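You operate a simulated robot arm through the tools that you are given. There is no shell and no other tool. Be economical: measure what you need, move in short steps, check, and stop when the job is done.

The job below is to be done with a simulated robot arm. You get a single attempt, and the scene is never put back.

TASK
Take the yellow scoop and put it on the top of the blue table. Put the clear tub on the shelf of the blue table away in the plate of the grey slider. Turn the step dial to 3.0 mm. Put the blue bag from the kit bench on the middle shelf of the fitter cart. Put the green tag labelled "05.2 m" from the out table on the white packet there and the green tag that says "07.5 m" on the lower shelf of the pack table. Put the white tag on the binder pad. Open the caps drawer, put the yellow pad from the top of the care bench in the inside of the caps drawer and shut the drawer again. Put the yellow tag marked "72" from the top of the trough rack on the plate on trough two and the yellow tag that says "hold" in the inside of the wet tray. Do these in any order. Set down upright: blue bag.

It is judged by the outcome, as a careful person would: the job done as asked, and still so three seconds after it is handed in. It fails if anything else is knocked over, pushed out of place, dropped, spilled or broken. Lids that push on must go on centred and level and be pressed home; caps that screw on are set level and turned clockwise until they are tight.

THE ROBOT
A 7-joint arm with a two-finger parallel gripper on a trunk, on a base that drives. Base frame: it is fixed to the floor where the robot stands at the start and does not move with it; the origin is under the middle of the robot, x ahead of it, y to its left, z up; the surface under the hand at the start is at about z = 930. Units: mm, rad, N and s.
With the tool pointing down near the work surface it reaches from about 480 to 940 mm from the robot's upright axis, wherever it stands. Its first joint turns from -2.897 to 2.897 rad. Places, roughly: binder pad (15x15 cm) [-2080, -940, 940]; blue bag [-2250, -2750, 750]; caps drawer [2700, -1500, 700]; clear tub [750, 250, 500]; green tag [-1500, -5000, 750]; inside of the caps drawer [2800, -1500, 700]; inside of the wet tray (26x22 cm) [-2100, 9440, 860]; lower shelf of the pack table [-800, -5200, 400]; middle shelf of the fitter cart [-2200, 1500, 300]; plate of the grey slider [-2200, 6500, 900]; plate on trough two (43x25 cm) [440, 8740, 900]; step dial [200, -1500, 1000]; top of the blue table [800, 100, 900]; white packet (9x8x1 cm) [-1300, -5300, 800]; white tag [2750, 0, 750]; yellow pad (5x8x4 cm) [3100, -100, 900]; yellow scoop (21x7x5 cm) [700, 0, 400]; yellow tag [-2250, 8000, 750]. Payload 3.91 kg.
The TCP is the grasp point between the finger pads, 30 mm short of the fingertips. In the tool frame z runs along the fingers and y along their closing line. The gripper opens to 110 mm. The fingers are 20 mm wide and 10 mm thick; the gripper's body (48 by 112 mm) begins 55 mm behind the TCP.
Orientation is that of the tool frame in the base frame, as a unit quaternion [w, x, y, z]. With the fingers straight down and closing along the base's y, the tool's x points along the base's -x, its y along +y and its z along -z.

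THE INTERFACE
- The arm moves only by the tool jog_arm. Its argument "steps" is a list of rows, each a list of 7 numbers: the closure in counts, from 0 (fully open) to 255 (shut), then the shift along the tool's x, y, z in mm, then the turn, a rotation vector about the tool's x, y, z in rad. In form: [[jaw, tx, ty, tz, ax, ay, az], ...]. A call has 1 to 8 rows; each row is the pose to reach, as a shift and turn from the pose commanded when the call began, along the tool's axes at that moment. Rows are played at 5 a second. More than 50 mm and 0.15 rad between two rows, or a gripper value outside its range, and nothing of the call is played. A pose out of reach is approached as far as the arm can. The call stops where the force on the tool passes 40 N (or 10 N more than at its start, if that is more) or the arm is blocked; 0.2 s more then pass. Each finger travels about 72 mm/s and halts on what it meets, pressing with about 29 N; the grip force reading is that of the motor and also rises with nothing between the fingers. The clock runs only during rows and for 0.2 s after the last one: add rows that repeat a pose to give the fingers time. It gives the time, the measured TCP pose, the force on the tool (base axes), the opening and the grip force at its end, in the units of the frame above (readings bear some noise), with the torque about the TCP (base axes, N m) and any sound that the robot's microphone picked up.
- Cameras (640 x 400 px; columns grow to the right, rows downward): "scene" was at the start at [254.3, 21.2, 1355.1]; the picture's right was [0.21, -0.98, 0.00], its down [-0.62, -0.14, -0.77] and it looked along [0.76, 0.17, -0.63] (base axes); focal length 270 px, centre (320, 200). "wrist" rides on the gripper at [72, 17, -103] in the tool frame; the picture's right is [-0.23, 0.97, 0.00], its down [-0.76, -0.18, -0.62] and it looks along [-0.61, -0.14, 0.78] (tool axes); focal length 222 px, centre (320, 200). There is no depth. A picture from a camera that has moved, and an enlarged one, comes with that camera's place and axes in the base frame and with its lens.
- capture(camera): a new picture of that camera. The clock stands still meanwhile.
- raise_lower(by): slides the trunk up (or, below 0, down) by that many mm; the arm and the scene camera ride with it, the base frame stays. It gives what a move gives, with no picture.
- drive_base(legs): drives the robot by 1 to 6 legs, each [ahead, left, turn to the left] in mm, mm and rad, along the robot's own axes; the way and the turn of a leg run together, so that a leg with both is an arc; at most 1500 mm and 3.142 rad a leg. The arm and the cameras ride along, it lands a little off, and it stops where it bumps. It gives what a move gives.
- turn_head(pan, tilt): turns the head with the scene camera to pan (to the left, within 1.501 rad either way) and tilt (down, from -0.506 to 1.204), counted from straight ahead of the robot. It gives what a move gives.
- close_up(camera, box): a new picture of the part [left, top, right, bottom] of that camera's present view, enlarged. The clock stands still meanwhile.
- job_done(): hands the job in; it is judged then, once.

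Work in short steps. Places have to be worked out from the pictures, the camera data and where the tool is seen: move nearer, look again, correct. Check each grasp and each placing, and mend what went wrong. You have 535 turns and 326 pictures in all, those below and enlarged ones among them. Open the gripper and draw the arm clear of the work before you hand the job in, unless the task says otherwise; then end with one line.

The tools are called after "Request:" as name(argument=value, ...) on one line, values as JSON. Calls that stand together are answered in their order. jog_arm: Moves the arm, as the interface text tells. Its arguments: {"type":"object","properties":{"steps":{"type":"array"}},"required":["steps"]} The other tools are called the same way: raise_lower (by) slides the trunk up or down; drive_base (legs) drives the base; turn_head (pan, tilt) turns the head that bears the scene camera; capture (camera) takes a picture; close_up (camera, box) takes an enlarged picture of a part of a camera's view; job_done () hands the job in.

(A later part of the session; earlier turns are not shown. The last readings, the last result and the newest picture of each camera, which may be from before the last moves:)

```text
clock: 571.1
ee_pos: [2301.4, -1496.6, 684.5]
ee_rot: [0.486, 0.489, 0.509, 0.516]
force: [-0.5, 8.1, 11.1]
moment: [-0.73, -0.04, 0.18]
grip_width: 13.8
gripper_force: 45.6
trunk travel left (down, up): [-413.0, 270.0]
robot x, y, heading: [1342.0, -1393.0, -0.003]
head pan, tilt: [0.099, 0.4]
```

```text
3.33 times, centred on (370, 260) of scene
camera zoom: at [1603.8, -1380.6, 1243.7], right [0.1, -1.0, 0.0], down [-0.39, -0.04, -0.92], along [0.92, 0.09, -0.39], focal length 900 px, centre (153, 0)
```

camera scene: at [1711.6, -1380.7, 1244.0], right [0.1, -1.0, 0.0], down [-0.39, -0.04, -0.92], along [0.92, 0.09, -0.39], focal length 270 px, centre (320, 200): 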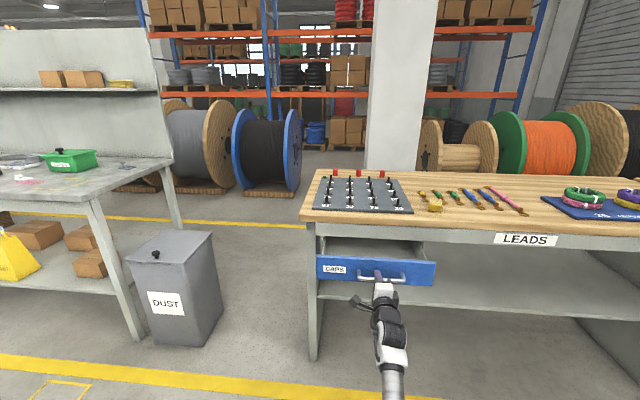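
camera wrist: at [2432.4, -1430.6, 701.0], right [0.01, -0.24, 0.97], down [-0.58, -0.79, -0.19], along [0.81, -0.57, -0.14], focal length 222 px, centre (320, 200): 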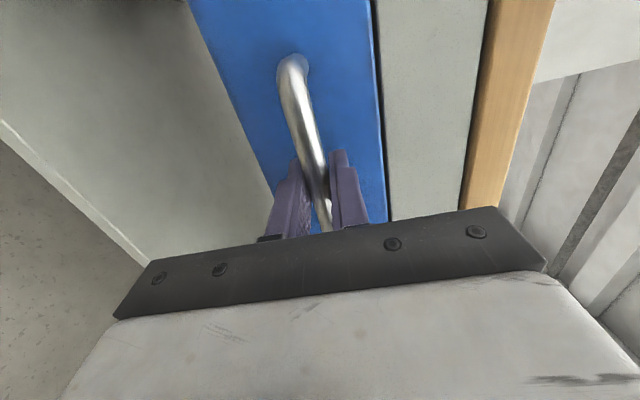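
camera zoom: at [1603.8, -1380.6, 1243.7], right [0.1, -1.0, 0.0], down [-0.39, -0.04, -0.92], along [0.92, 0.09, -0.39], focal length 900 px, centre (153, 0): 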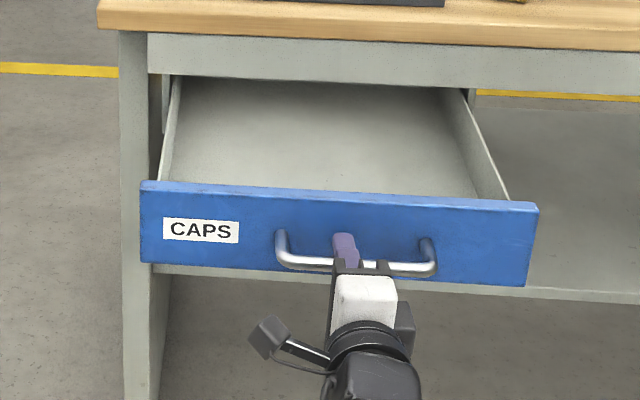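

Drawer open 240 mm. I release the handle and back off, then return the tool to vertical.

Request:
jog_arm(steps=[[200, 0, 1, 0, 0, 0, 0], [120, 0, 1, 0, 0, 0, 0], [60, 0, 1, 0, 0, 0, 0], [60, 0, 1, -30, 0, 0, 0], [60, 0, 1, -60, 0, 0, 0]])

Request:
drive_base(legs=[[-250, 0, 0]])

Request:
raise_lower(by=250)

Request:
jog_arm(steps=[[60, 0, 0, 0, 0.14, 0, 0], [60, 0, 0, 0, 0.28, 0, 0], [60, 0, 0, 0, 0.42, 0, 0], [60, 0, 0, 0, 0.56, 0, 0], [60, 0, 0, 0, 0.7, 0, 0], [60, 0, 0, 0, 0.84, 0, 0], [60, 0, 0, 0, 0.98, 0, 0], [60, 0, 0, 0, 1.12, 0, 0]])

Request:
jog_arm(steps=[[60, 0, 0, 0, 0.14, 0, 0], [60, 0, 0, 0, 0.28, 0, 0], [60, 0, 0, 0, 0.42, 0, 0], [60, 0, 0, 0, 0.45, 0, 0]])

Request:
capture(camera="scene")

```text
clock: 572.4
ee_pos: [2242.1, -1498.8, 685.9]
ee_rot: [0.486, 0.488, 0.508, 0.517]
force: [-0.4, 0.4, -0.7]
moment: [-0.02, -0.02, 0.0]
grip_width: 84.3
gripper_force: 0.0
trunk travel left (down, up): [-413.0, 270.0]
robot x, y, heading: [1344.5, -1393.4, -0.001]
head pan, tilt: [0.099, 0.4]
```

```text
clock: 574.2
ee_pos: [1994.7, -1499.1, 685.9]
ee_rot: [0.485, 0.489, 0.509, 0.517]
force: [0.0, 1.0, 0.4]
moment: [0.01, -0.03, 0.02]
grip_width: 84.4
gripper_force: 0.0
trunk travel left (down, up): [-413.0, 270.0]
robot x, y, heading: [1093.0, -1390.2, -0.001]
head pan, tilt: [0.099, 0.4]
```

```text
clock: 576.7
ee_pos: [1994.9, -1498.8, 935.4]
ee_rot: [0.484, 0.488, 0.51, 0.517]
force: [0.6, -0.4, 0.6]
moment: [-0.01, 0.01, 0.0]
grip_width: 84.3
gripper_force: 0.0
trunk travel left (down, up): [-663.0, 20.0]
robot x, y, heading: [1093.0, -1394.9, 0.004]
head pan, tilt: [0.099, 0.4]
```

```text
clock: 578.5
ee_pos: [1994.1, -1498.7, 933.8]
ee_rot: [0.15, 0.672, 0.706, 0.166]
force: [0.1, 0.1, -0.3]
moment: [-0.03, 0.02, -0.02]
grip_width: 84.5
gripper_force: 0.0
trunk travel left (down, up): [-663.0, 20.0]
robot x, y, heading: [1092.4, -1387.7, -0.003]
head pan, tilt: [0.099, 0.4]
```

```text
clock: 579.5
ee_pos: [1994.5, -1499.2, 934.5]
ee_rot: [-0.002, 0.688, 0.725, 0.005]
force: [-0.2, 0.1, 0.2]
moment: [-0.01, -0.02, 0.0]
grip_width: 84.0
gripper_force: 0.0
trunk travel left (down, up): [-663.0, 20.0]
robot x, y, heading: [1092.2, -1391.3, 0.001]
head pan, tilt: [0.099, 0.4]
```

```text
118 pictures are left
camera scene: at [1357.1, -1380.6, 1493.3], right [0.1, -1.0, 0.0], down [-0.39, -0.04, -0.92], along [0.92, 0.09, -0.39], focal length 270 px, centre (320, 200)
```

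scene: 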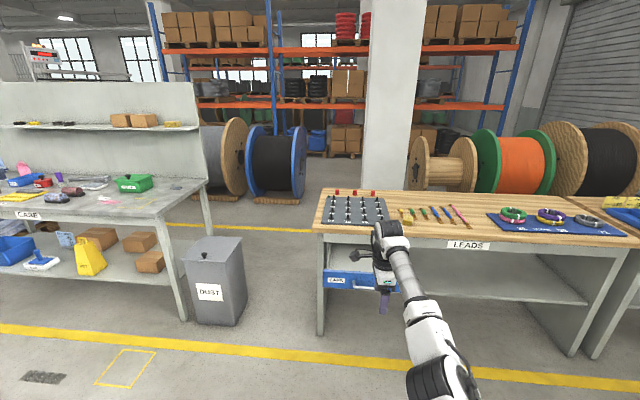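

I retract and yaw the tool back to match the pad's orientation.

Request:
jog_arm(steps=[[60, 0, -40, -20, 0, 0, 0], [60, 0, -80, -40, 0, 0, 0], [60, 0, -120, -60, 0, 0, 0], [60, 0, -160, -80, 0, 0, 0], [60, 0, -200, -100, 0, 0, 0], [60, 0, -240, -100, 0, 0, 0]])

Request:
jog_arm(steps=[[60, 0, 0, 0, 0, 0, -0.14], [60, 0, 0, 0, 0, 0, -0.28], [60, 0, 0, 0, 0, 0, -0.42], [60, 0, 0, 0, 0, 0, -0.56], [60, 0, 0, 0, 0, 0, -0.7], [60, 0, 0, 0, 0, 0, -0.84], [60, 0, 0, 0, 0, 0, -0.98], [60, 0, 0, 0, 0, 0, -1.12]])

Request:
jog_arm(steps=[[60, 0, 0, 0, 0, 0, -0.12]])

Request:
drive_base(legs=[[0, -230, 0], [880, 0, 0]])

Request:
capture(camera="wrist")

```text
clock: 580.9
ee_pos: [1753.1, -1510.9, 1033.3]
ee_rot: [-0.003, 0.689, 0.725, 0.006]
force: [0.8, 0.5, 0.4]
moment: [0.01, -0.02, -0.01]
grip_width: 84.2
gripper_force: 0.0
trunk travel left (down, up): [-663.0, 20.0]
robot x, y, heading: [1093.8, -1393.7, -0.0]
head pan, tilt: [0.099, 0.4]
```

```text
clock: 582.7
ee_pos: [1754.5, -1512.6, 1034.2]
ee_rot: [0.002, 0.197, 0.98, 0.006]
force: [0.4, 0.4, -0.6]
moment: [0.0, 0.0, 0.02]
grip_width: 84.2
gripper_force: 0.0
trunk travel left (down, up): [-663.0, 20.0]
robot x, y, heading: [1092.2, -1393.7, 0.001]
head pan, tilt: [0.099, 0.4]
```

```text
clock: 583.1
ee_pos: [1755.3, -1511.8, 1033.8]
ee_rot: [0.002, 0.139, 0.99, 0.005]
force: [0.2, -0.1, -0.3]
moment: [0.0, 0.02, 0.05]
grip_width: 84.2
gripper_force: 0.1
trunk travel left (down, up): [-663.0, 20.0]
robot x, y, heading: [1093.5, -1395.5, 0.001]
head pan, tilt: [0.099, 0.4]
```

```text
clock: 589.8
ee_pos: [2622.4, -1745.3, 1034.3]
ee_rot: [0.002, 0.137, 0.991, 0.006]
force: [0.3, 0.2, 0.3]
moment: [0.03, 0.01, 0.01]
grip_width: 84.2
gripper_force: 0.1
trunk travel left (down, up): [-663.0, 20.0]
robot x, y, heading: [1960.1, -1629.4, -0.002]
head pan, tilt: [0.099, 0.4]
```

```text
117 pictures are left
camera wrist: at [2557.2, -1711.3, 1136.6], right [0.48, 0.88, 0.01], down [0.68, -0.39, 0.62], along [0.55, -0.29, -0.78], focal length 222 px, centre (320, 200)
```

wrist: 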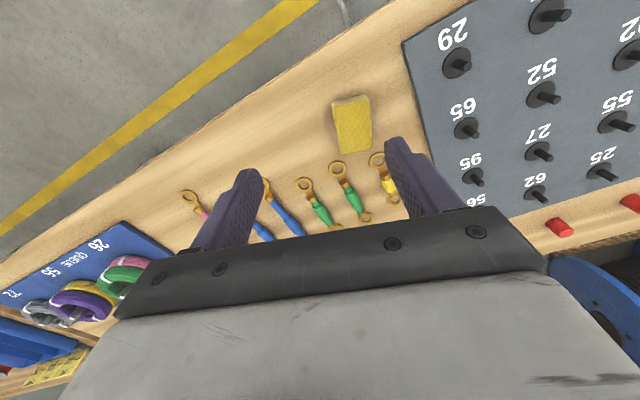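

Pad at (2671,−1721). I move over it and descend, then grasp.

Request:
jog_arm(steps=[[60, -20, 18, 0, 0, 0, 0], [60, -41, 36, 10, 0, 0, 0], [60, -41, 36, 55, 0, 0, 0], [60, -41, 36, 100, 0, 0, 0], [60, -41, 36, 145, 0, 0, 0]])

Request:
capture(camera="wrist")

```text
clock: 591.0
ee_pos: [2671.3, -1721.6, 888.8]
ee_rot: [0.002, 0.138, 0.99, 0.006]
force: [0.4, -0.8, 0.5]
moment: [0.02, 0.0, 0.01]
grip_width: 83.9
gripper_force: 0.0
trunk travel left (down, up): [-663.0, 20.0]
robot x, y, heading: [1963.8, -1628.6, 0.001]
head pan, tilt: [0.099, 0.4]
```

```text
116 pictures are left
camera wrist: at [2606.8, -1686.8, 991.7], right [0.48, 0.88, 0.01], down [0.68, -0.39, 0.62], along [0.55, -0.29, -0.78], focal length 222 px, centre (320, 200)
```

wrist: 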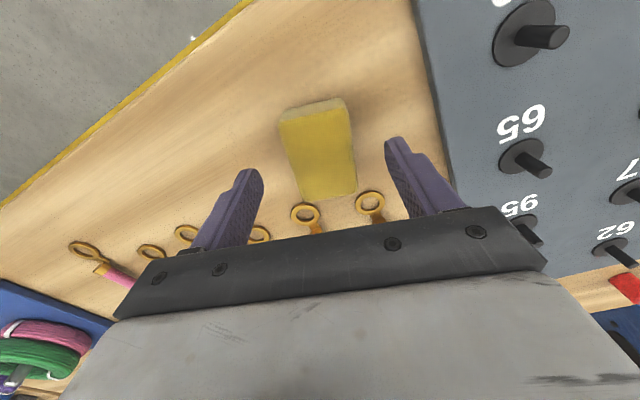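

Aligned. Descend 31 mm and close.

Request:
jog_arm(steps=[[60, 0, 0, 16, 0, 0, 0], [60, 0, 0, 30, 0, 0, 0], [120, 0, 0, 30, 0, 0, 0], [180, 0, 0, 30, 0, 0, 0], [240, 0, 0, 30, 0, 0, 0], [255, 0, 0, 30, 0, 0, 0]])

Request:
jog_arm(steps=[[255, 0, 0, -40, 0, 0, 0], [255, 0, 0, -85, 0, 0, 0], [255, 0, 0, -130, 0, 0, 0]])

Request:
drive_base(legs=[[-260, 0, 0], [0, 230, 0]])

Request:
turn_head(pan=0.0, tilt=0.65)

Request:
capture(camera="scene")

Request:
capture(camera="wrist")

```text
clock: 592.4
ee_pos: [2672.5, -1719.9, 860.1]
ee_rot: [0.002, 0.137, 0.991, 0.006]
force: [0.1, -0.2, -0.1]
moment: [-0.04, 0.01, 0.0]
grip_width: 46.7
gripper_force: 28.9
trunk travel left (down, up): [-663.0, 20.0]
robot x, y, heading: [1964.5, -1630.2, 0.004]
head pan, tilt: [0.099, 0.4]
```

```text
clock: 593.2
ee_pos: [2674.0, -1719.5, 990.3]
ee_rot: [0.002, 0.137, 0.991, 0.006]
force: [-0.4, 0.8, -0.9]
moment: [-0.03, -0.02, 0.0]
grip_width: 46.7
gripper_force: 28.5
trunk travel left (down, up): [-663.0, 20.0]
robot x, y, heading: [1963.6, -1629.0, 0.008]
head pan, tilt: [0.099, 0.4]
```

```text
clock: 597.1
ee_pos: [2409.1, -1493.3, 989.9]
ee_rot: [0.002, 0.14, 0.99, 0.006]
force: [0.3, -0.4, -0.3]
moment: [-0.03, 0.01, -0.02]
grip_width: 46.6
gripper_force: 29.2
trunk travel left (down, up): [-663.0, 20.0]
robot x, y, heading: [1695.8, -1398.4, -0.003]
head pan, tilt: [0.099, 0.4]
```

```text
clock: 597.8
ee_pos: [2408.5, -1494.5, 990.5]
ee_rot: [0.002, 0.14, 0.99, 0.006]
force: [0.4, -0.2, -0.3]
moment: [-0.02, -0.02, -0.05]
grip_width: 46.5
gripper_force: 29.1
trunk travel left (down, up): [-663.0, 20.0]
robot x, y, heading: [1697.2, -1398.3, -0.003]
head pan, tilt: [0.0, 0.649]
```

```text
115 pictures are left
camera scene: at [1955.1, -1395.0, 1470.9], right [0.0, -1.0, 0.0], down [-0.6, 0.0, -0.8], along [0.8, 0.0, -0.6], focal length 270 px, centre (320, 200)
```

scene: 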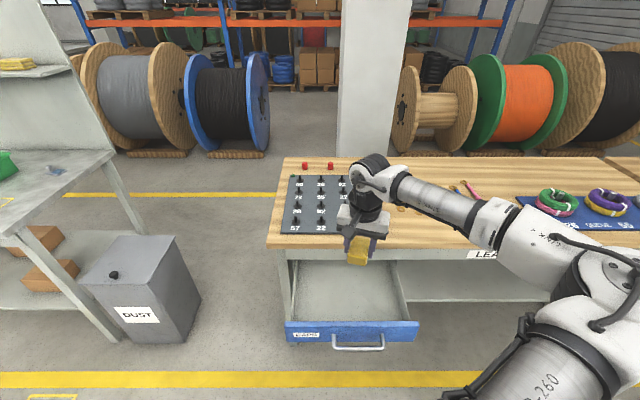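

```text
114 pictures are left
camera wrist: at [2342.8, -1459.8, 1092.7], right [0.49, 0.87, 0.01], down [0.68, -0.39, 0.62], along [0.55, -0.3, -0.78], focal length 222 px, centre (320, 200)
```

wrist: 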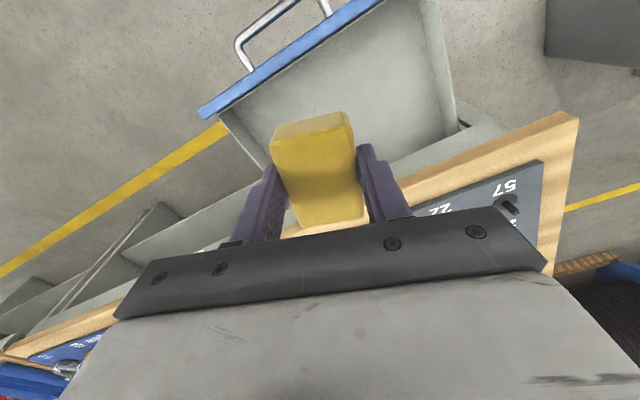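

Pad is over the open drawer. I drive 40 mm forward and lower the trunk 200 mm.

Request:
drive_base(legs=[[40, 0, 0]])

Request:
raise_lower(by=-200)

Request:
capture(camera="wrist")

Request:
capture(camera="scene")

```text
clock: 598.7
ee_pos: [2450.7, -1494.8, 988.7]
ee_rot: [0.001, 0.14, 0.99, 0.006]
force: [0.8, -0.6, -0.4]
moment: [0.0, 0.01, 0.01]
grip_width: 46.7
gripper_force: 29.6
trunk travel left (down, up): [-663.0, 20.0]
robot x, y, heading: [1739.7, -1397.6, -0.004]
head pan, tilt: [0.0, 0.649]
```

```text
clock: 600.9
ee_pos: [2448.6, -1494.4, 790.3]
ee_rot: [0.002, 0.14, 0.99, 0.006]
force: [-0.2, -0.1, 0.9]
moment: [0.01, -0.01, 0.0]
grip_width: 46.7
gripper_force: 29.1
trunk travel left (down, up): [-463.0, 220.0]
robot x, y, heading: [1738.0, -1396.1, -0.0]
head pan, tilt: [0.0, 0.649]
```

```text
113 pictures are left
camera wrist: at [2383.0, -1459.8, 892.8], right [0.49, 0.87, 0.01], down [0.68, -0.39, 0.62], along [0.55, -0.3, -0.78], focal length 222 px, centre (320, 200)
```

wrist: 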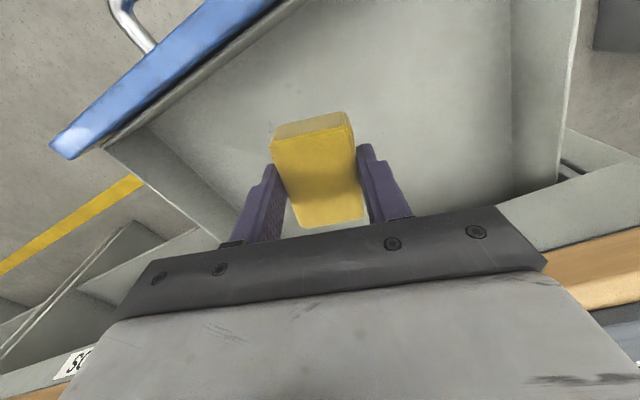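

```text
112 pictures are left
camera scene: at [1995.2, -1395.1, 1270.9], right [0.0, -1.0, 0.0], down [-0.6, 0.0, -0.8], along [0.8, 0.0, -0.6], focal length 270 px, centre (320, 200)
```

scene: 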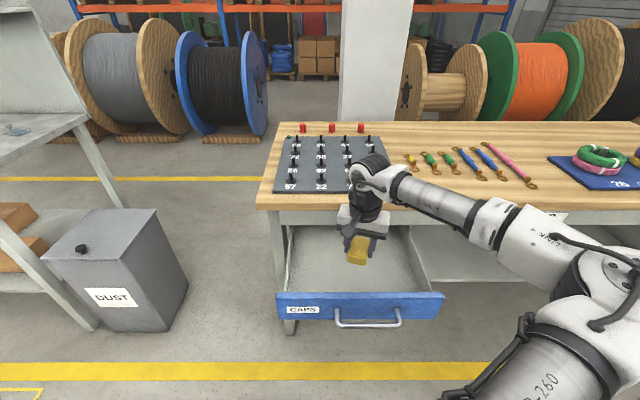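

Clear. I lower the pad into the drawer.

Request:
jog_arm(steps=[[255, 0, 0, 35, 0, 0, 0], [255, 0, 0, 70, 0, 0, 0], [255, 0, 0, 85, 0, 0, 0]])

Request:
jog_arm(steps=[[255, 0, 0, 6, 0, 0, 0], [255, 0, 0, 12, 0, 0, 0]])

Request:
jog_arm(steps=[[255, 0, 0, 6, 0, 0, 0], [255, 0, 0, 12, 0, 0, 0]])

```text
clock: 601.7
ee_pos: [2448.0, -1495.3, 705.5]
ee_rot: [0.002, 0.139, 0.99, 0.006]
force: [-1.3, -1.0, 0.2]
moment: [0.02, 0.01, -0.01]
grip_width: 46.6
gripper_force: 29.4
trunk travel left (down, up): [-463.0, 220.0]
robot x, y, heading: [1737.2, -1398.2, -0.0]
head pan, tilt: [0.0, 0.649]
```

```text
clock: 602.3
ee_pos: [2448.3, -1494.1, 692.6]
ee_rot: [0.001, 0.138, 0.99, 0.006]
force: [-0.7, 0.2, -0.4]
moment: [0.02, 0.0, 0.01]
grip_width: 46.9
gripper_force: 28.9
trunk travel left (down, up): [-463.0, 220.0]
robot x, y, heading: [1737.2, -1398.6, 0.002]
head pan, tilt: [0.0, 0.649]
```

```text
clock: 602.9
ee_pos: [2449.6, -1493.2, 686.0]
ee_rot: [0.005, 0.14, 0.99, 0.005]
force: [0.1, -3.1, 36.9]
moment: [-0.24, 0.02, -0.01]
grip_width: 47.6
gripper_force: 28.9
trunk travel left (down, up): [-463.0, 220.0]
robot x, y, heading: [1736.3, -1395.1, 0.003]
head pan, tilt: [0.0, 0.649]
```

Pad touches the drawer floor. I release and rise.

Request:
jog_arm(steps=[[230, 0, 0, -4, 0, 0, 0], [180, 0, 0, -5, 0, 0, 0], [100, 0, 0, -5, 0, 0, 0], [100, 0, 0, -45, 0, 0, 0], [100, 0, 0, -90, 0, 0, 0], [100, 0, 0, -135, 0, 0, 0]])

Request:
raise_lower(by=150)

Request:
close_up(camera="scene", box=[250, 180, 470, 330])

```text
clock: 604.3
ee_pos: [2446.9, -1493.0, 817.9]
ee_rot: [0.001, 0.139, 0.99, 0.006]
force: [0.2, -0.1, -0.1]
moment: [0.0, 0.04, -0.01]
grip_width: 66.8
gripper_force: 0.0
trunk travel left (down, up): [-463.0, 220.0]
robot x, y, heading: [1735.8, -1397.8, -0.003]
head pan, tilt: [0.0, 0.649]
```

```text
clock: 606.0
ee_pos: [2447.8, -1494.2, 968.4]
ee_rot: [0.002, 0.141, 0.99, 0.006]
force: [-0.2, -0.7, 0.0]
moment: [0.01, 0.05, -0.03]
grip_width: 66.7
gripper_force: 0.1
trunk travel left (down, up): [-613.0, 70.0]
robot x, y, heading: [1736.0, -1400.6, -0.002]
head pan, tilt: [0.0, 0.649]
```

```text
2.67 times, centred on (360, 255) of scene
camera zoom: at [1995.5, -1395.2, 1420.7], right [0.0, -1.0, 0.0], down [-0.6, 0.0, -0.8], along [0.8, 0.0, -0.6], focal length 720 px, centre (213, 53)
```

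zoom: 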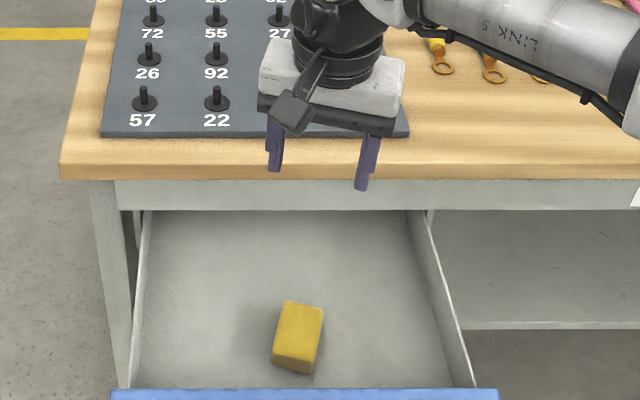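

Pad lies in the drawer. To shut it I'll push on the handle with closed, slightly tilted fingers: first back off, square and tilt the tool, and lower in front of the handle.

Request:
drive_base(legs=[[-240, 0, 0]])

Request:
jog_arm(steps=[[150, 0, 0, 0, 0, 0, -0.14], [255, 0, 0, 0, 0, 0, -0.28], [255, 0, 0, 0, 0, 0, -0.28]])

Request:
jog_arm(steps=[[255, 0, 0, 0, 0, -0.14, 0], [255, 0, 0, 0, 0, -0.28, 0], [255, 0, 0, 0, 0, -0.35, 0]])

Request:
raise_lower(by=-250)

Request:
capture(camera="wrist")

Request:
capture(camera="scene")

```text
clock: 607.8
ee_pos: [2205.9, -1493.2, 968.9]
ee_rot: [0.002, 0.14, 0.99, 0.006]
force: [0.3, 1.3, -1.2]
moment: [-0.01, 0.0, -0.01]
grip_width: 66.8
gripper_force: 0.1
trunk travel left (down, up): [-613.0, 70.0]
robot x, y, heading: [1497.5, -1399.6, -0.002]
head pan, tilt: [0.0, 0.649]
```

```text
clock: 608.6
ee_pos: [2207.4, -1492.8, 967.9]
ee_rot: [0.002, -0.001, 1.0, 0.005]
force: [0.8, -0.4, 0.4]
moment: [0.0, -0.01, -0.02]
grip_width: 0.0
gripper_force: 28.9
trunk travel left (down, up): [-613.0, 70.0]
robot x, y, heading: [1497.3, -1396.8, -0.001]
head pan, tilt: [0.0, 0.649]
```

```text
clock: 609.4
ee_pos: [2207.0, -1493.2, 967.4]
ee_rot: [0.176, 0.002, 0.984, 0.006]
force: [0.2, 0.5, -0.4]
moment: [0.01, 0.0, -0.03]
grip_width: 0.2
gripper_force: 29.5
trunk travel left (down, up): [-613.0, 70.0]
robot x, y, heading: [1501.2, -1395.7, -0.0]
head pan, tilt: [0.0, 0.649]
```

```text
clock: 612.0
ee_pos: [2207.3, -1493.8, 717.5]
ee_rot: [0.176, 0.002, 0.984, 0.006]
force: [-0.1, -0.1, -0.1]
moment: [-0.02, -0.01, 0.02]
grip_width: 0.0
gripper_force: 29.1
trunk travel left (down, up): [-363.0, 320.0]
robot x, y, heading: [1500.5, -1398.9, -0.006]
head pan, tilt: [0.0, 0.649]
```

```text
110 pictures are left
camera wrist: at [2102.7, -1477.5, 788.7], right [0.21, 0.97, 0.09], down [0.5, -0.19, 0.85], along [0.84, -0.14, -0.52], focal length 222 px, centre (320, 200)
```

wrist: 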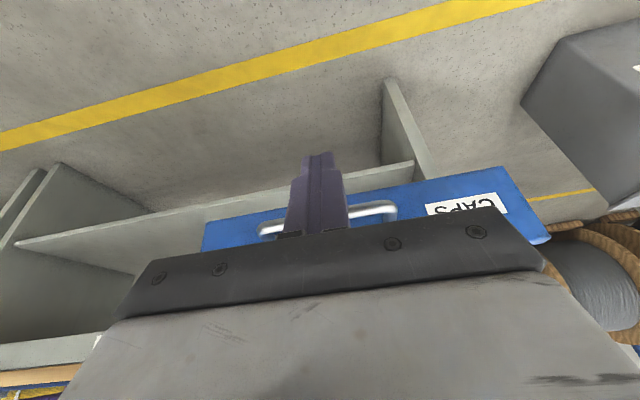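

```text
109 pictures are left
camera scene: at [1754.3, -1394.7, 1170.9], right [0.0, -1.0, 0.0], down [-0.6, 0.0, -0.8], along [0.8, 0.0, -0.6], focal length 270 px, centre (320, 200)
```

scene: 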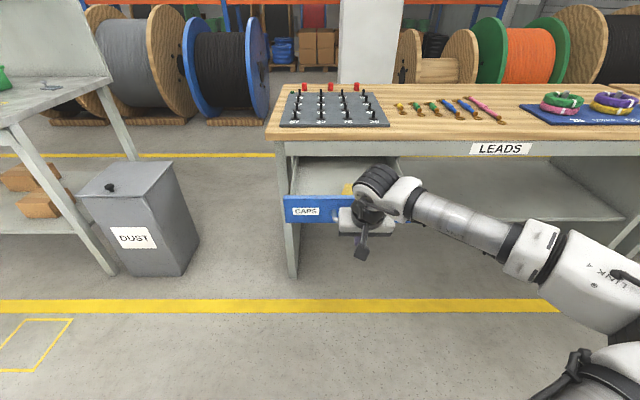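

I lower 28 mm so the fingers face the bar, then push by driving forward 250 mm.

Request:
jog_arm(steps=[[255, 5, 0, 13, 0, 0, 0], [255, 10, 0, 26, 0, 0, 0]])

Request:
drive_base(legs=[[240, 0, 0]])

Request:
capture(camera="scene")

Request:
capture(camera="wrist")

```text
clock: 612.6
ee_pos: [2207.1, -1492.7, 688.2]
ee_rot: [0.176, 0.001, 0.984, 0.006]
force: [-0.4, -0.1, 0.2]
moment: [-0.03, -0.01, 0.02]
grip_width: 0.0
gripper_force: 29.2
trunk travel left (down, up): [-363.0, 320.0]
robot x, y, heading: [1496.6, -1398.4, 0.0]
head pan, tilt: [0.0, 0.649]
```

```text
clock: 614.4
ee_pos: [2444.1, -1493.8, 689.6]
ee_rot: [0.177, 0.001, 0.984, 0.006]
force: [1.5, 0.7, -0.7]
moment: [0.01, 0.02, 0.01]
grip_width: 0.0
gripper_force: 29.0
trunk travel left (down, up): [-363.0, 320.0]
robot x, y, heading: [1733.5, -1398.2, -0.01]
head pan, tilt: [0.0, 0.649]
```

```text
108 pictures are left
camera scene: at [1991.6, -1395.0, 1170.8], right [0.0, -1.0, 0.0], down [-0.6, 0.0, -0.8], along [0.8, 0.0, -0.6], focal length 270 px, centre (320, 200)
```

scene: 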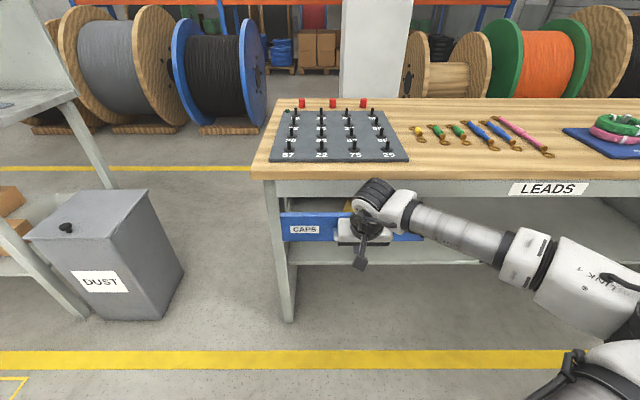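

```text
107 pictures are left
camera wrist: at [2339.5, -1477.4, 759.9], right [0.21, 0.97, 0.09], down [0.5, -0.19, 0.85], along [0.84, -0.14, -0.52], focal length 222 px, centre (320, 200)
```

wrist: 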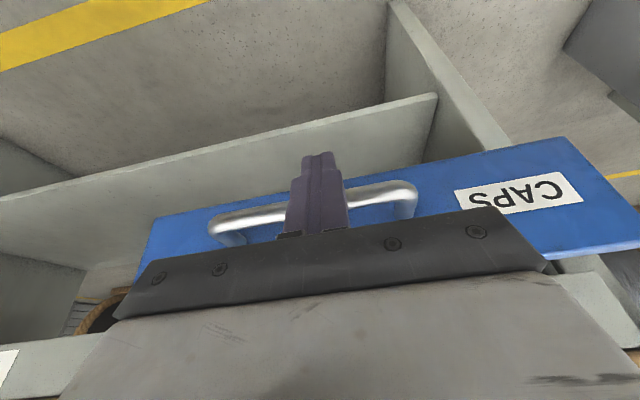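

The drawer is closing. I push another 95 mm and check.

Request:
drive_base(legs=[[92, 0, 0]])

Request:
capture(camera="scene")

```text
clock: 615.5
ee_pos: [2525.0, -1492.3, 686.9]
ee_rot: [0.168, 0.002, 0.986, 0.004]
force: [-1.6, -0.7, -0.3]
moment: [0.01, -0.01, 0.01]
grip_width: 0.0
gripper_force: 28.7
trunk travel left (down, up): [-363.0, 320.0]
robot x, y, heading: [1820.4, -1395.2, 0.0]
head pan, tilt: [0.0, 0.649]
stopped in leg 1: the force on the tool passed its limit at 79 N (the readings are from after the stop); the commanded pose is now the measured one
```

```text
106 pictures are left
camera scene: at [2078.0, -1395.4, 1170.8], right [0.0, -1.0, 0.0], down [-0.6, 0.0, -0.8], along [0.8, 0.0, -0.6], focal length 270 px, centre (320, 200)
```

scene: 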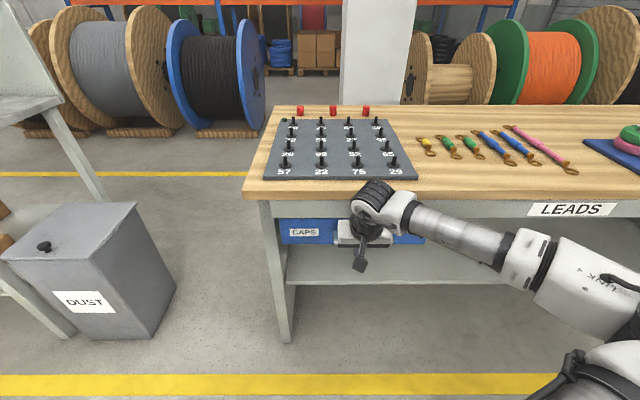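

Firm stop — likely shut. I back away and inspect.

Request:
drive_base(legs=[[-350, 0, 0]])

Request:
raise_lower(by=280)

Request:
turn_head(pan=-0.05, tilt=0.5)

Request:
close_up(camera="scene", box=[240, 180, 460, 340])

```text
clock: 617.8
ee_pos: [2170.0, -1493.3, 686.6]
ee_rot: [0.169, 0.002, 0.986, 0.004]
force: [1.0, -0.7, 0.4]
moment: [0.02, -0.03, 0.04]
grip_width: 0.1
gripper_force: 28.9
trunk travel left (down, up): [-363.0, 320.0]
robot x, y, heading: [1463.9, -1394.1, -0.006]
head pan, tilt: [0.0, 0.649]
```

```text
clock: 620.7
ee_pos: [2169.0, -1493.9, 966.5]
ee_rot: [0.169, 0.002, 0.986, 0.004]
force: [-0.4, -0.1, -0.8]
moment: [0.0, 0.01, -0.01]
grip_width: 0.1
gripper_force: 28.8
trunk travel left (down, up): [-643.0, 40.0]
robot x, y, heading: [1465.9, -1399.3, -0.004]
head pan, tilt: [0.0, 0.649]
```

```text
clock: 621.4
ee_pos: [2170.5, -1493.1, 966.8]
ee_rot: [0.169, 0.002, 0.986, 0.004]
force: [0.5, 0.6, 1.1]
moment: [-0.01, -0.03, -0.04]
grip_width: 0.0
gripper_force: 29.1
trunk travel left (down, up): [-643.0, 40.0]
robot x, y, heading: [1468.5, -1398.8, -0.009]
head pan, tilt: [-0.051, 0.499]
```

```text
2.50 times, centred on (350, 260) of scene
camera zoom: at [1727.2, -1399.3, 1464.1], right [-0.06, -1.0, 0.0], down [-0.48, 0.03, -0.88], along [0.88, -0.05, -0.48], focal length 675 px, centre (245, 50)
```

zoom: 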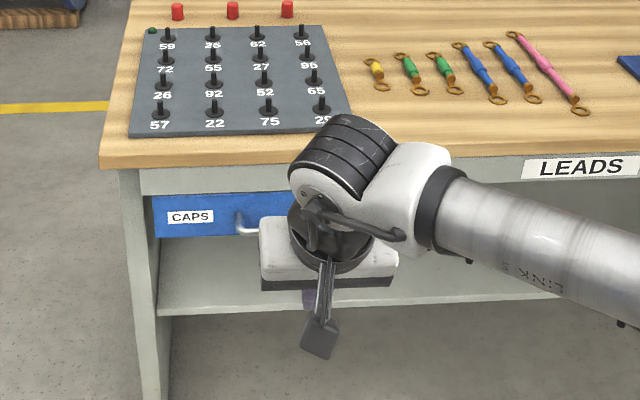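

The drawer is shut flush. Next the white "GOOD" tag on the care bench (knob ≈(2754,130,868)). I square the tool and drive there.

Request:
jog_arm(steps=[[200, 0, 0, 0, 0, 0.12, 0], [130, 0, 0, 0, 0, 0.24, 0], [116, 0, 0, -40, 0, 0.335, 0], [116, 0, 0, -80, 0, 0.335, 0]])

Request:
drive_base(legs=[[230, 0, 0.006], [0, 1000, 0], [0, 600, 0], [320, 0, 0]])

Request:
turn_head(pan=0.1, tilt=0.6)

Request:
capture(camera="wrist")

Request:
capture(camera="scene")

```text
clock: 622.4
ee_pos: [2144.0, -1494.4, 1040.4]
ee_rot: [0.002, 0.001, 1.0, 0.004]
force: [0.5, 0.2, -0.1]
moment: [0.01, -0.01, -0.02]
grip_width: 60.0
gripper_force: 0.0
trunk travel left (down, up): [-643.0, 40.0]
robot x, y, heading: [1464.0, -1394.5, -0.005]
head pan, tilt: [-0.051, 0.499]
```

```text
clock: 638.4
ee_pos: [2677.2, 150.5, 1040.0]
ee_rot: [0.001, -0.011, 1.0, 0.004]
force: [0.0, 0.4, -0.3]
moment: [-0.01, 0.05, 0.04]
grip_width: 59.9
gripper_force: 0.1
trunk travel left (down, up): [-643.0, 40.0]
robot x, y, heading: [1993.4, 230.2, 0.02]
head pan, tilt: [-0.051, 0.499]
```

```text
clock: 639.1
ee_pos: [2676.5, 150.1, 1039.8]
ee_rot: [0.002, -0.011, 1.0, 0.004]
force: [-0.2, 0.2, -0.4]
moment: [-0.03, 0.0, 0.03]
grip_width: 59.6
gripper_force: 0.0
trunk travel left (down, up): [-643.0, 40.0]
robot x, y, heading: [1996.1, 233.4, 0.018]
head pan, tilt: [0.099, 0.6]
```

```text
104 pictures are left
camera wrist: at [2602.6, 164.4, 1143.3], right [0.2, 0.98, 0.01], down [0.76, -0.17, 0.62], along [0.61, -0.12, -0.78], focal length 222 px, centre (320, 200)
```

wrist: 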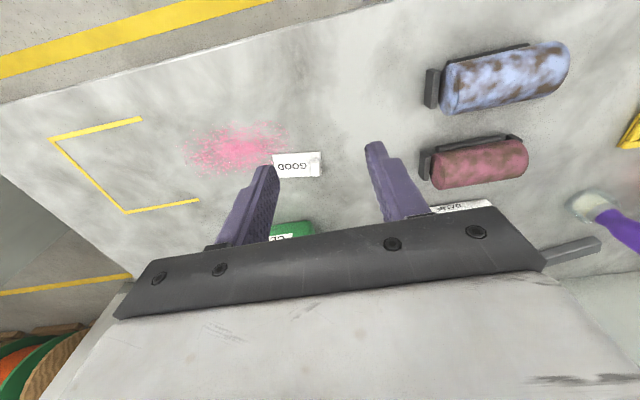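

```text
103 pictures are left
camera scene: at [2253.2, 247.9, 1455.2], right [0.12, -0.99, 0.0], down [-0.56, -0.07, -0.83], along [0.82, 0.1, -0.56], focal length 270 px, centre (320, 200)
```

scene: 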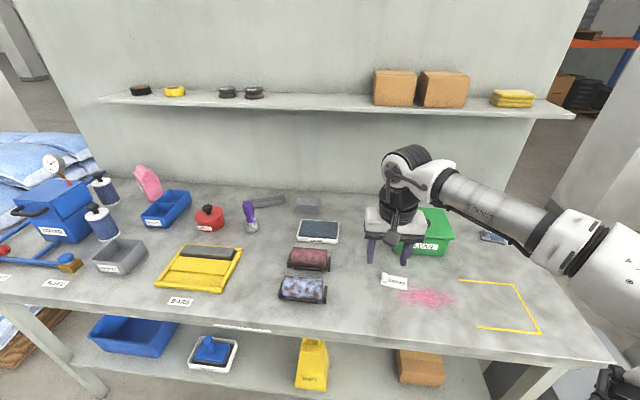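

Knob at ≈(2750,129). I move over it, descending to z≈930 first.

Request:
jog_arm(steps=[[116, -37, -12, 10, 0, 0, 0], [116, -74, -23, 30, 0, 0, 0], [116, -74, -23, 75, 0, 0, 0], [116, -74, -23, 110, 0, 0, 0]])

Request:
capture(camera="wrist")

```text
clock: 640.1
ee_pos: [2750.8, 131.9, 929.7]
ee_rot: [0.001, -0.012, 1.0, 0.004]
force: [-0.4, 0.7, -0.8]
moment: [-0.01, 0.02, -0.02]
grip_width: 59.9
gripper_force: 0.0
trunk travel left (down, up): [-643.0, 40.0]
robot x, y, heading: [1995.7, 232.3, 0.021]
head pan, tilt: [0.099, 0.6]
```

```text
102 pictures are left
camera wrist: at [2676.5, 145.3, 1033.6], right [0.2, 0.98, 0.01], down [0.76, -0.17, 0.62], along [0.61, -0.12, -0.78], focal length 222 px, centre (320, 200)
```

wrist: 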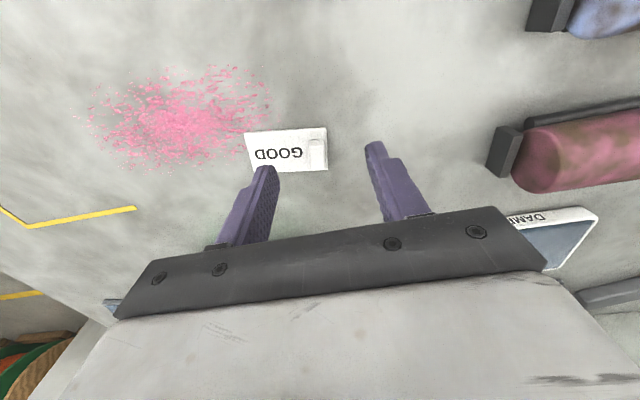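

Small correction (+6 x, −3 y), descend to z≈888 and close.

Request:
jog_arm(steps=[[116, -6, -3, 15, 0, 0, 0], [116, -6, -3, 30, 0, 0, 0], [116, -6, -3, 41, 0, 0, 0], [170, -6, -3, 41, 0, 0, 0], [220, -6, -3, 41, 0, 0, 0], [255, -6, -3, 41, 0, 0, 0], [255, -6, -3, 41, 0, 0, 0]])

Request:
capture(camera="wrist")

```text
clock: 641.7
ee_pos: [2756.5, 128.8, 890.3]
ee_rot: [0.001, -0.012, 1.0, 0.005]
force: [1.1, -0.4, 0.9]
moment: [-0.03, -0.01, 0.04]
grip_width: 12.3
gripper_force: 28.8
trunk travel left (down, up): [-643.0, 40.0]
robot x, y, heading: [1996.1, 231.0, 0.02]
head pan, tilt: [0.099, 0.6]
```

```text
101 pictures are left
camera wrist: at [2683.6, 142.4, 992.3], right [0.2, 0.98, 0.01], down [0.76, -0.17, 0.62], along [0.61, -0.12, -0.78], focal length 222 px, centre (320, 200)
```

wrist: 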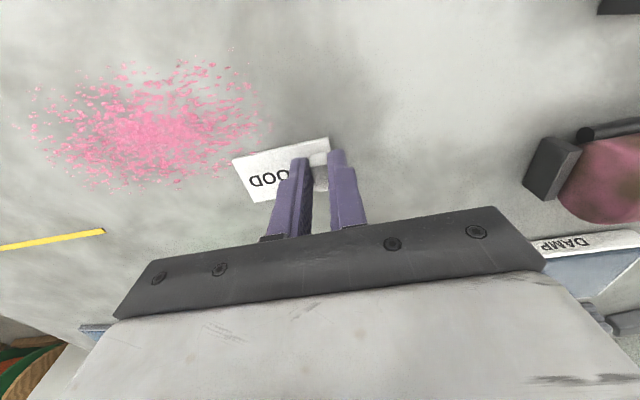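

White tag gripped. I lift, back away, and take the known route around to the binder pad (−2080,−940).

Request:
jog_arm(steps=[[255, 0, 0, -45, 0, 0, 0], [255, 0, 0, -90, 0, 0, 0], [255, 0, 0, -135, 0, 0, 0], [255, 40, 0, -150, 0, 0, 0], [255, 80, 0, -150, 0, 0, 0]])

Request:
drive_base(legs=[[-250, 0, 0], [0, 0, -1.59], [1500, 0, 0], [1500, 0, 0], [1550, 0, 0]])

Request:
capture(camera="wrist")

```text
clock: 642.9
ee_pos: [2676.9, 125.9, 1040.4]
ee_rot: [0.002, -0.011, 1.0, 0.004]
force: [-0.1, -1.2, 0.0]
moment: [0.0, -0.02, 0.03]
grip_width: 12.3
gripper_force: 29.0
trunk travel left (down, up): [-643.0, 40.0]
robot x, y, heading: [1993.7, 228.6, 0.026]
head pan, tilt: [0.099, 0.6]
```

```text
refused: 1550 is not a number from -1500 to 1500
```

```text
100 pictures are left
camera wrist: at [2603.1, 139.5, 1143.6], right [0.21, 0.98, 0.01], down [0.76, -0.17, 0.62], along [0.61, -0.12, -0.78], focal length 222 px, centre (320, 200)
```

wrist: 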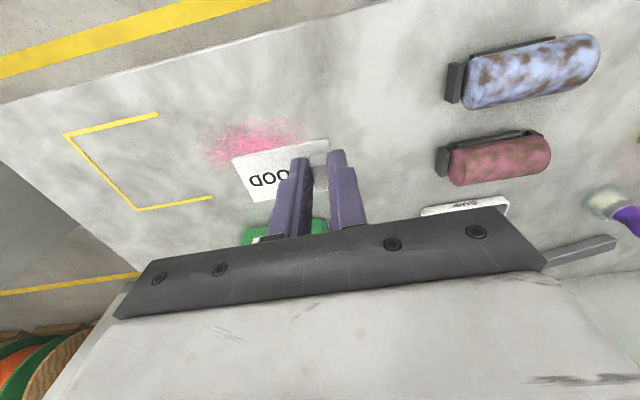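

The tag is firmly held. I repeat the drive within the limits.

Request:
drive_base(legs=[[-250, 0, 0], [0, 0, -1.597], [1500, 0, 0], [1500, 0, 0], [1500, 0, 0]])

Request:
drive_base(legs=[[120, 0, 0], [0, 0, -1.57], [1400, 0, 0], [1350, 0, 0]])

```text
clock: 669.7
ee_pos: [1648.2, -4944.3, 1040.3]
ee_rot: [0.005, 0.699, 0.715, 0.002]
force: [0.5, -0.2, -0.7]
moment: [-0.01, -0.03, -0.01]
grip_width: 12.3
gripper_force: 28.9
trunk travel left (down, up): [-643.0, 40.0]
robot x, y, heading: [1749.0, -4258.1, -1.548]
head pan, tilt: [0.099, 0.6]
```

```text
clock: 688.0
ee_pos: [-1707.1, -4255.5, 1040.5]
ee_rot: [0.005, 1.0, -0.003, -0.001]
force: [-0.5, -0.6, -0.1]
moment: [0.02, 0.01, -0.01]
grip_width: 12.3
gripper_force: 29.4
trunk travel left (down, up): [-643.0, 40.0]
robot x, y, heading: [-1030.1, -4381.5, 3.13]
head pan, tilt: [0.099, 0.6]
```

Now north along the aisle to y≈−1000 and face west.

Request:
drive_base(legs=[[0, 0, -1.56], [1500, 0, 0], [1500, 0, 0], [350, 0, 0], [0, 0, 1.57]])

Request:
turn_head(pan=-0.1, tilt=0.5)

Request:
capture(camera="scene")

```text
clock: 712.4
ee_pos: [-1708.1, -916.0, 1040.6]
ee_rot: [0.004, 1.0, 0.03, -0.001]
force: [-1.3, 0.0, -0.7]
moment: [0.03, 0.01, 0.01]
grip_width: 12.2
gripper_force: 29.0
trunk travel left (down, up): [-643.0, 40.0]
robot x, y, heading: [-1019.4, -994.0, -3.088]
head pan, tilt: [0.099, 0.6]
```

```text
clock: 713.1
ee_pos: [-1708.2, -916.4, 1040.5]
ee_rot: [0.004, 1.0, 0.03, -0.001]
force: [0.1, -0.6, -0.8]
moment: [-0.01, -0.01, 0.0]
grip_width: 12.5
gripper_force: 29.1
trunk travel left (down, up): [-643.0, 40.0]
robot x, y, heading: [-1024.3, -997.1, -3.083]
head pan, tilt: [-0.099, 0.499]
```

```text
99 pictures are left
camera scene: at [-1282.2, -999.8, 1464.2], right [0.04, 1.0, 0.0], down [0.48, -0.02, -0.88], along [-0.88, 0.04, -0.48], focal length 270 px, centre (320, 200)
```

scene: 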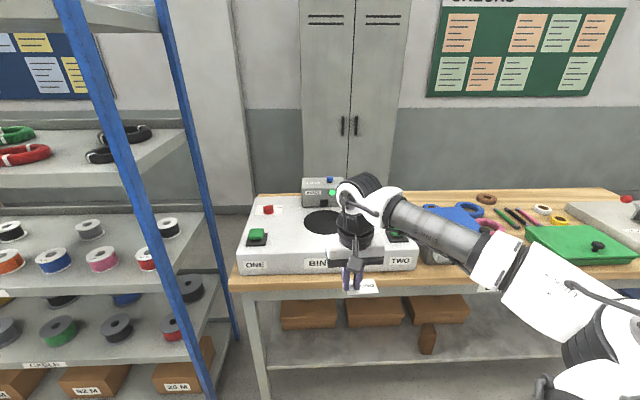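

The binder pad is the round black plate at ≈(−2080,−946). I drive closer.

Request:
drive_base(legs=[[330, 37, 0]])

Request:
capture(camera="wrist")

Request:
close_up(camera="scene", box=[210, 170, 430, 330])

```text
clock: 715.3
ee_pos: [-2037.6, -973.6, 1039.8]
ee_rot: [0.005, 1.0, 0.03, -0.001]
force: [-0.5, -0.8, 0.1]
moment: [-0.01, -0.02, 0.01]
grip_width: 12.2
gripper_force: 28.3
trunk travel left (down, up): [-643.0, 40.0]
robot x, y, heading: [-1353.4, -1054.1, -3.086]
head pan, tilt: [-0.099, 0.499]
```

```text
98 pictures are left
camera wrist: at [-1964.1, -985.1, 1142.7], right [-0.17, -0.99, 0.01], down [-0.77, 0.14, 0.62], along [-0.62, 0.1, -0.78], focal length 222 px, centre (320, 200)
```

wrist: 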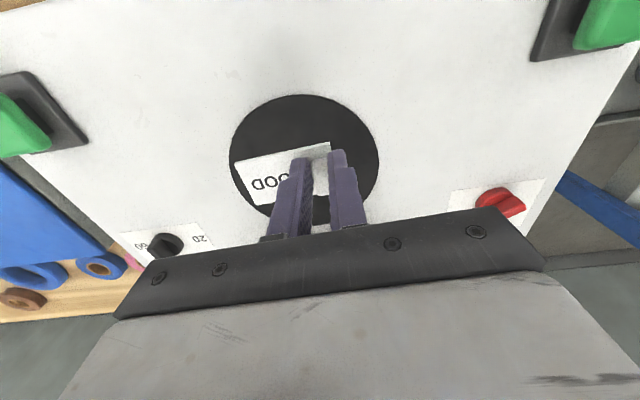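

```text
2.50 times, centred on (320, 250) of scene
camera zoom: at [-1612.2, -1055.5, 1464.0], right [0.04, 1.0, 0.0], down [0.48, -0.02, -0.88], along [-0.88, 0.04, -0.48], focal length 675 px, centre (320, 75)
```

zoom: 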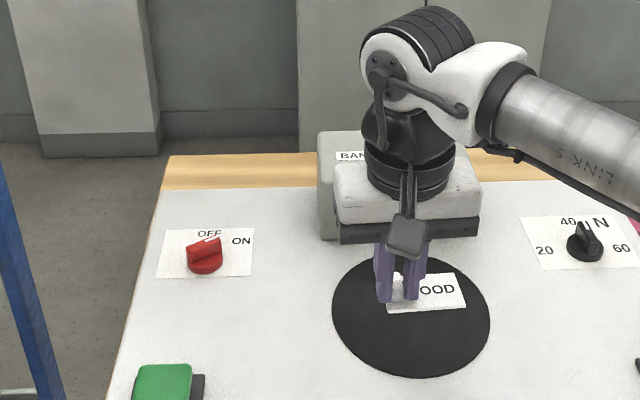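

Pad centre ≈(−2070,−949). I move 32 mm further and lower.

Request:
jog_arm(steps=[[255, -32, 0, 0, 0, 0, 0], [255, -32, 0, 30, 0, 0, 0], [255, -32, 0, 50, 0, 0, 0]])

Request:
capture(camera="wrist")

Request:
jog_arm(steps=[[255, 0, 0, 4, 0, 0, 0], [255, 0, 0, 8, 0, 0, 0]])

```text
clock: 716.1
ee_pos: [-2069.0, -974.8, 991.9]
ee_rot: [0.005, 1.0, 0.03, -0.002]
force: [-0.6, -0.5, 0.4]
moment: [0.02, 0.0, -0.02]
grip_width: 12.3
gripper_force: 28.6
trunk travel left (down, up): [-643.0, 40.0]
robot x, y, heading: [-1350.3, -1053.0, -3.086]
head pan, tilt: [-0.099, 0.499]
```

```text
96 pictures are left
camera wrist: at [-1995.8, -987.5, 1093.7], right [-0.17, -0.99, 0.01], down [-0.77, 0.14, 0.62], along [-0.62, 0.1, -0.78], focal length 222 px, centre (320, 200)
```

wrist: 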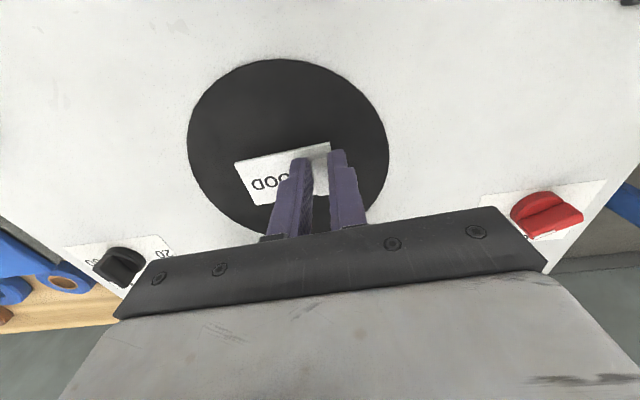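

```text
clock: 716.7
ee_pos: [-2068.8, -974.5, 983.9]
ee_rot: [0.005, 1.0, 0.029, -0.002]
force: [0.3, -0.3, -0.1]
moment: [-0.02, 0.01, 0.0]
grip_width: 12.4
gripper_force: 29.0
trunk travel left (down, up): [-643.0, 40.0]
robot x, y, heading: [-1347.7, -1048.7, -3.085]
head pan, tilt: [-0.099, 0.499]
```

Tag is well inside the pad. I lower to contact.

Request:
jog_arm(steps=[[255, 0, 0, 4, 0, 0, 0], [255, 0, 0, 7, 0, 0, 0]])

Request:
jog_arm(steps=[[255, 0, 0, 3, 0, 0, 0], [255, 0, 0, 5, 0, 0, 0]])

```text
clock: 717.3
ee_pos: [-2070.1, -975.7, 978.5]
ee_rot: [0.004, 1.0, 0.029, -0.003]
force: [-0.6, -0.4, 22.4]
moment: [0.1, 0.13, -0.02]
grip_width: 12.3
gripper_force: 28.3
trunk travel left (down, up): [-643.0, 40.0]
robot x, y, heading: [-1351.3, -1052.8, -3.082]
head pan, tilt: [-0.099, 0.499]
```

```text
clock: 718.1
ee_pos: [-2069.4, -975.8, 977.5]
ee_rot: [0.004, 1.0, 0.03, -0.007]
force: [5.4, -0.4, 17.7]
moment: [0.21, -0.24, -0.09]
grip_width: 12.5
gripper_force: 28.6
trunk travel left (down, up): [-643.0, 40.0]
robot x, y, heading: [-1349.6, -1053.9, -3.08]
head pan, tilt: [-0.099, 0.499]
stopped in row 2: the force on the tool passed its limit at 40 N (the readings are from after the stop); the commanded pose is now the measured one
```

In contact. I release and rise.

Request:
jog_arm(steps=[[235, 0, 0, -2, 0, 0, 0], [200, 0, 0, -3, 0, 0, 0], [150, 0, 0, -3, 0, 0, 0], [150, 0, 0, -40, 0, 0, 0], [150, 0, 0, -80, 0, 0, 0]])

Request:
capture(camera="wrist")

```text
clock: 719.3
ee_pos: [-2069.7, -973.2, 1054.6]
ee_rot: [0.004, 1.0, 0.03, -0.004]
force: [-1.2, 0.6, -0.7]
moment: [-0.04, 0.01, 0.0]
grip_width: 44.9
gripper_force: 0.3
trunk travel left (down, up): [-643.0, 40.0]
robot x, y, heading: [-1349.8, -1051.6, -3.084]
head pan, tilt: [-0.099, 0.499]
```

```text
95 pictures are left
camera wrist: at [-1995.1, -985.7, 1156.2], right [-0.17, -0.99, 0.01], down [-0.77, 0.14, 0.63], along [-0.62, 0.1, -0.78], focal length 222 px, centre (320, 200)
```

wrist: 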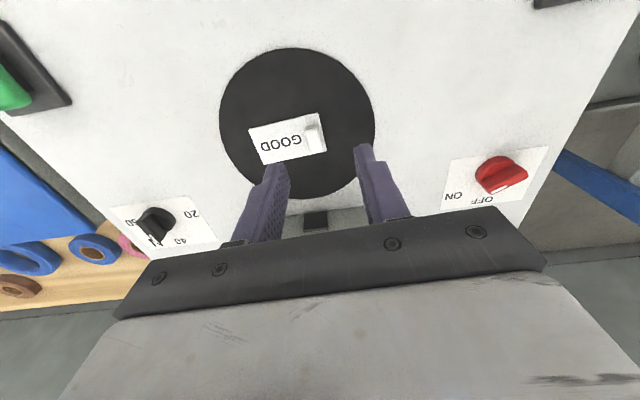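

The white tag is on the binder pad. Now the blue bag: I back off, turn south, drive to y≈−2700 and face west.

Request:
drive_base(legs=[[-400, 0, 0], [0, 0, 1.51], [1400, 0, 0], [250, 0, 0]])

Request:
turn_head(pan=-1.3, tilt=0.45)

Request:
capture(camera="scene")

```text
clock: 733.7
ee_pos: [-1182.7, -3409.4, 1054.0]
ee_rot: [0.006, 0.726, 0.688, 0.0]
force: [0.2, 1.1, -0.3]
moment: [0.0, -0.01, 0.01]
grip_width: 45.3
gripper_force: 0.1
trunk travel left (down, up): [-643.0, 40.0]
robot x, y, heading: [-1022.6, -2705.5, -1.628]
head pan, tilt: [-0.099, 0.499]
```

```text
clock: 735.1
ee_pos: [-1181.2, -3408.8, 1053.9]
ee_rot: [0.006, 0.726, 0.688, 0.001]
force: [-0.2, -0.8, 0.2]
moment: [0.02, 0.02, 0.0]
grip_width: 45.6
gripper_force: 0.1
trunk travel left (down, up): [-643.0, 40.0]
robot x, y, heading: [-1021.4, -2706.5, -1.623]
head pan, tilt: [-1.3, 0.45]
```

```text
94 pictures are left
camera scene: at [-1121.3, -2890.8, 1468.7], right [-0.21, 0.98, 0.0], down [0.43, 0.09, -0.9], along [-0.88, -0.19, -0.44], focal length 270 px, centre (320, 200)
```

scene: 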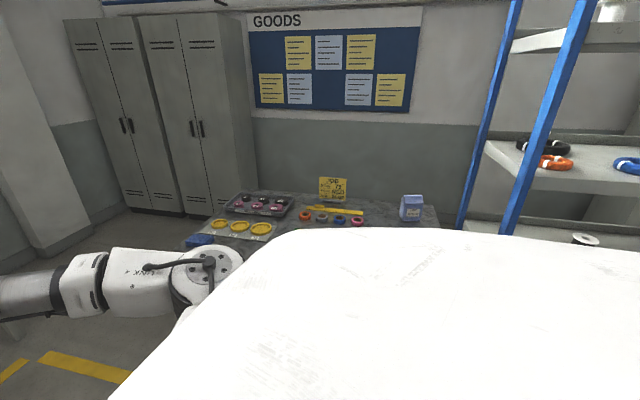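

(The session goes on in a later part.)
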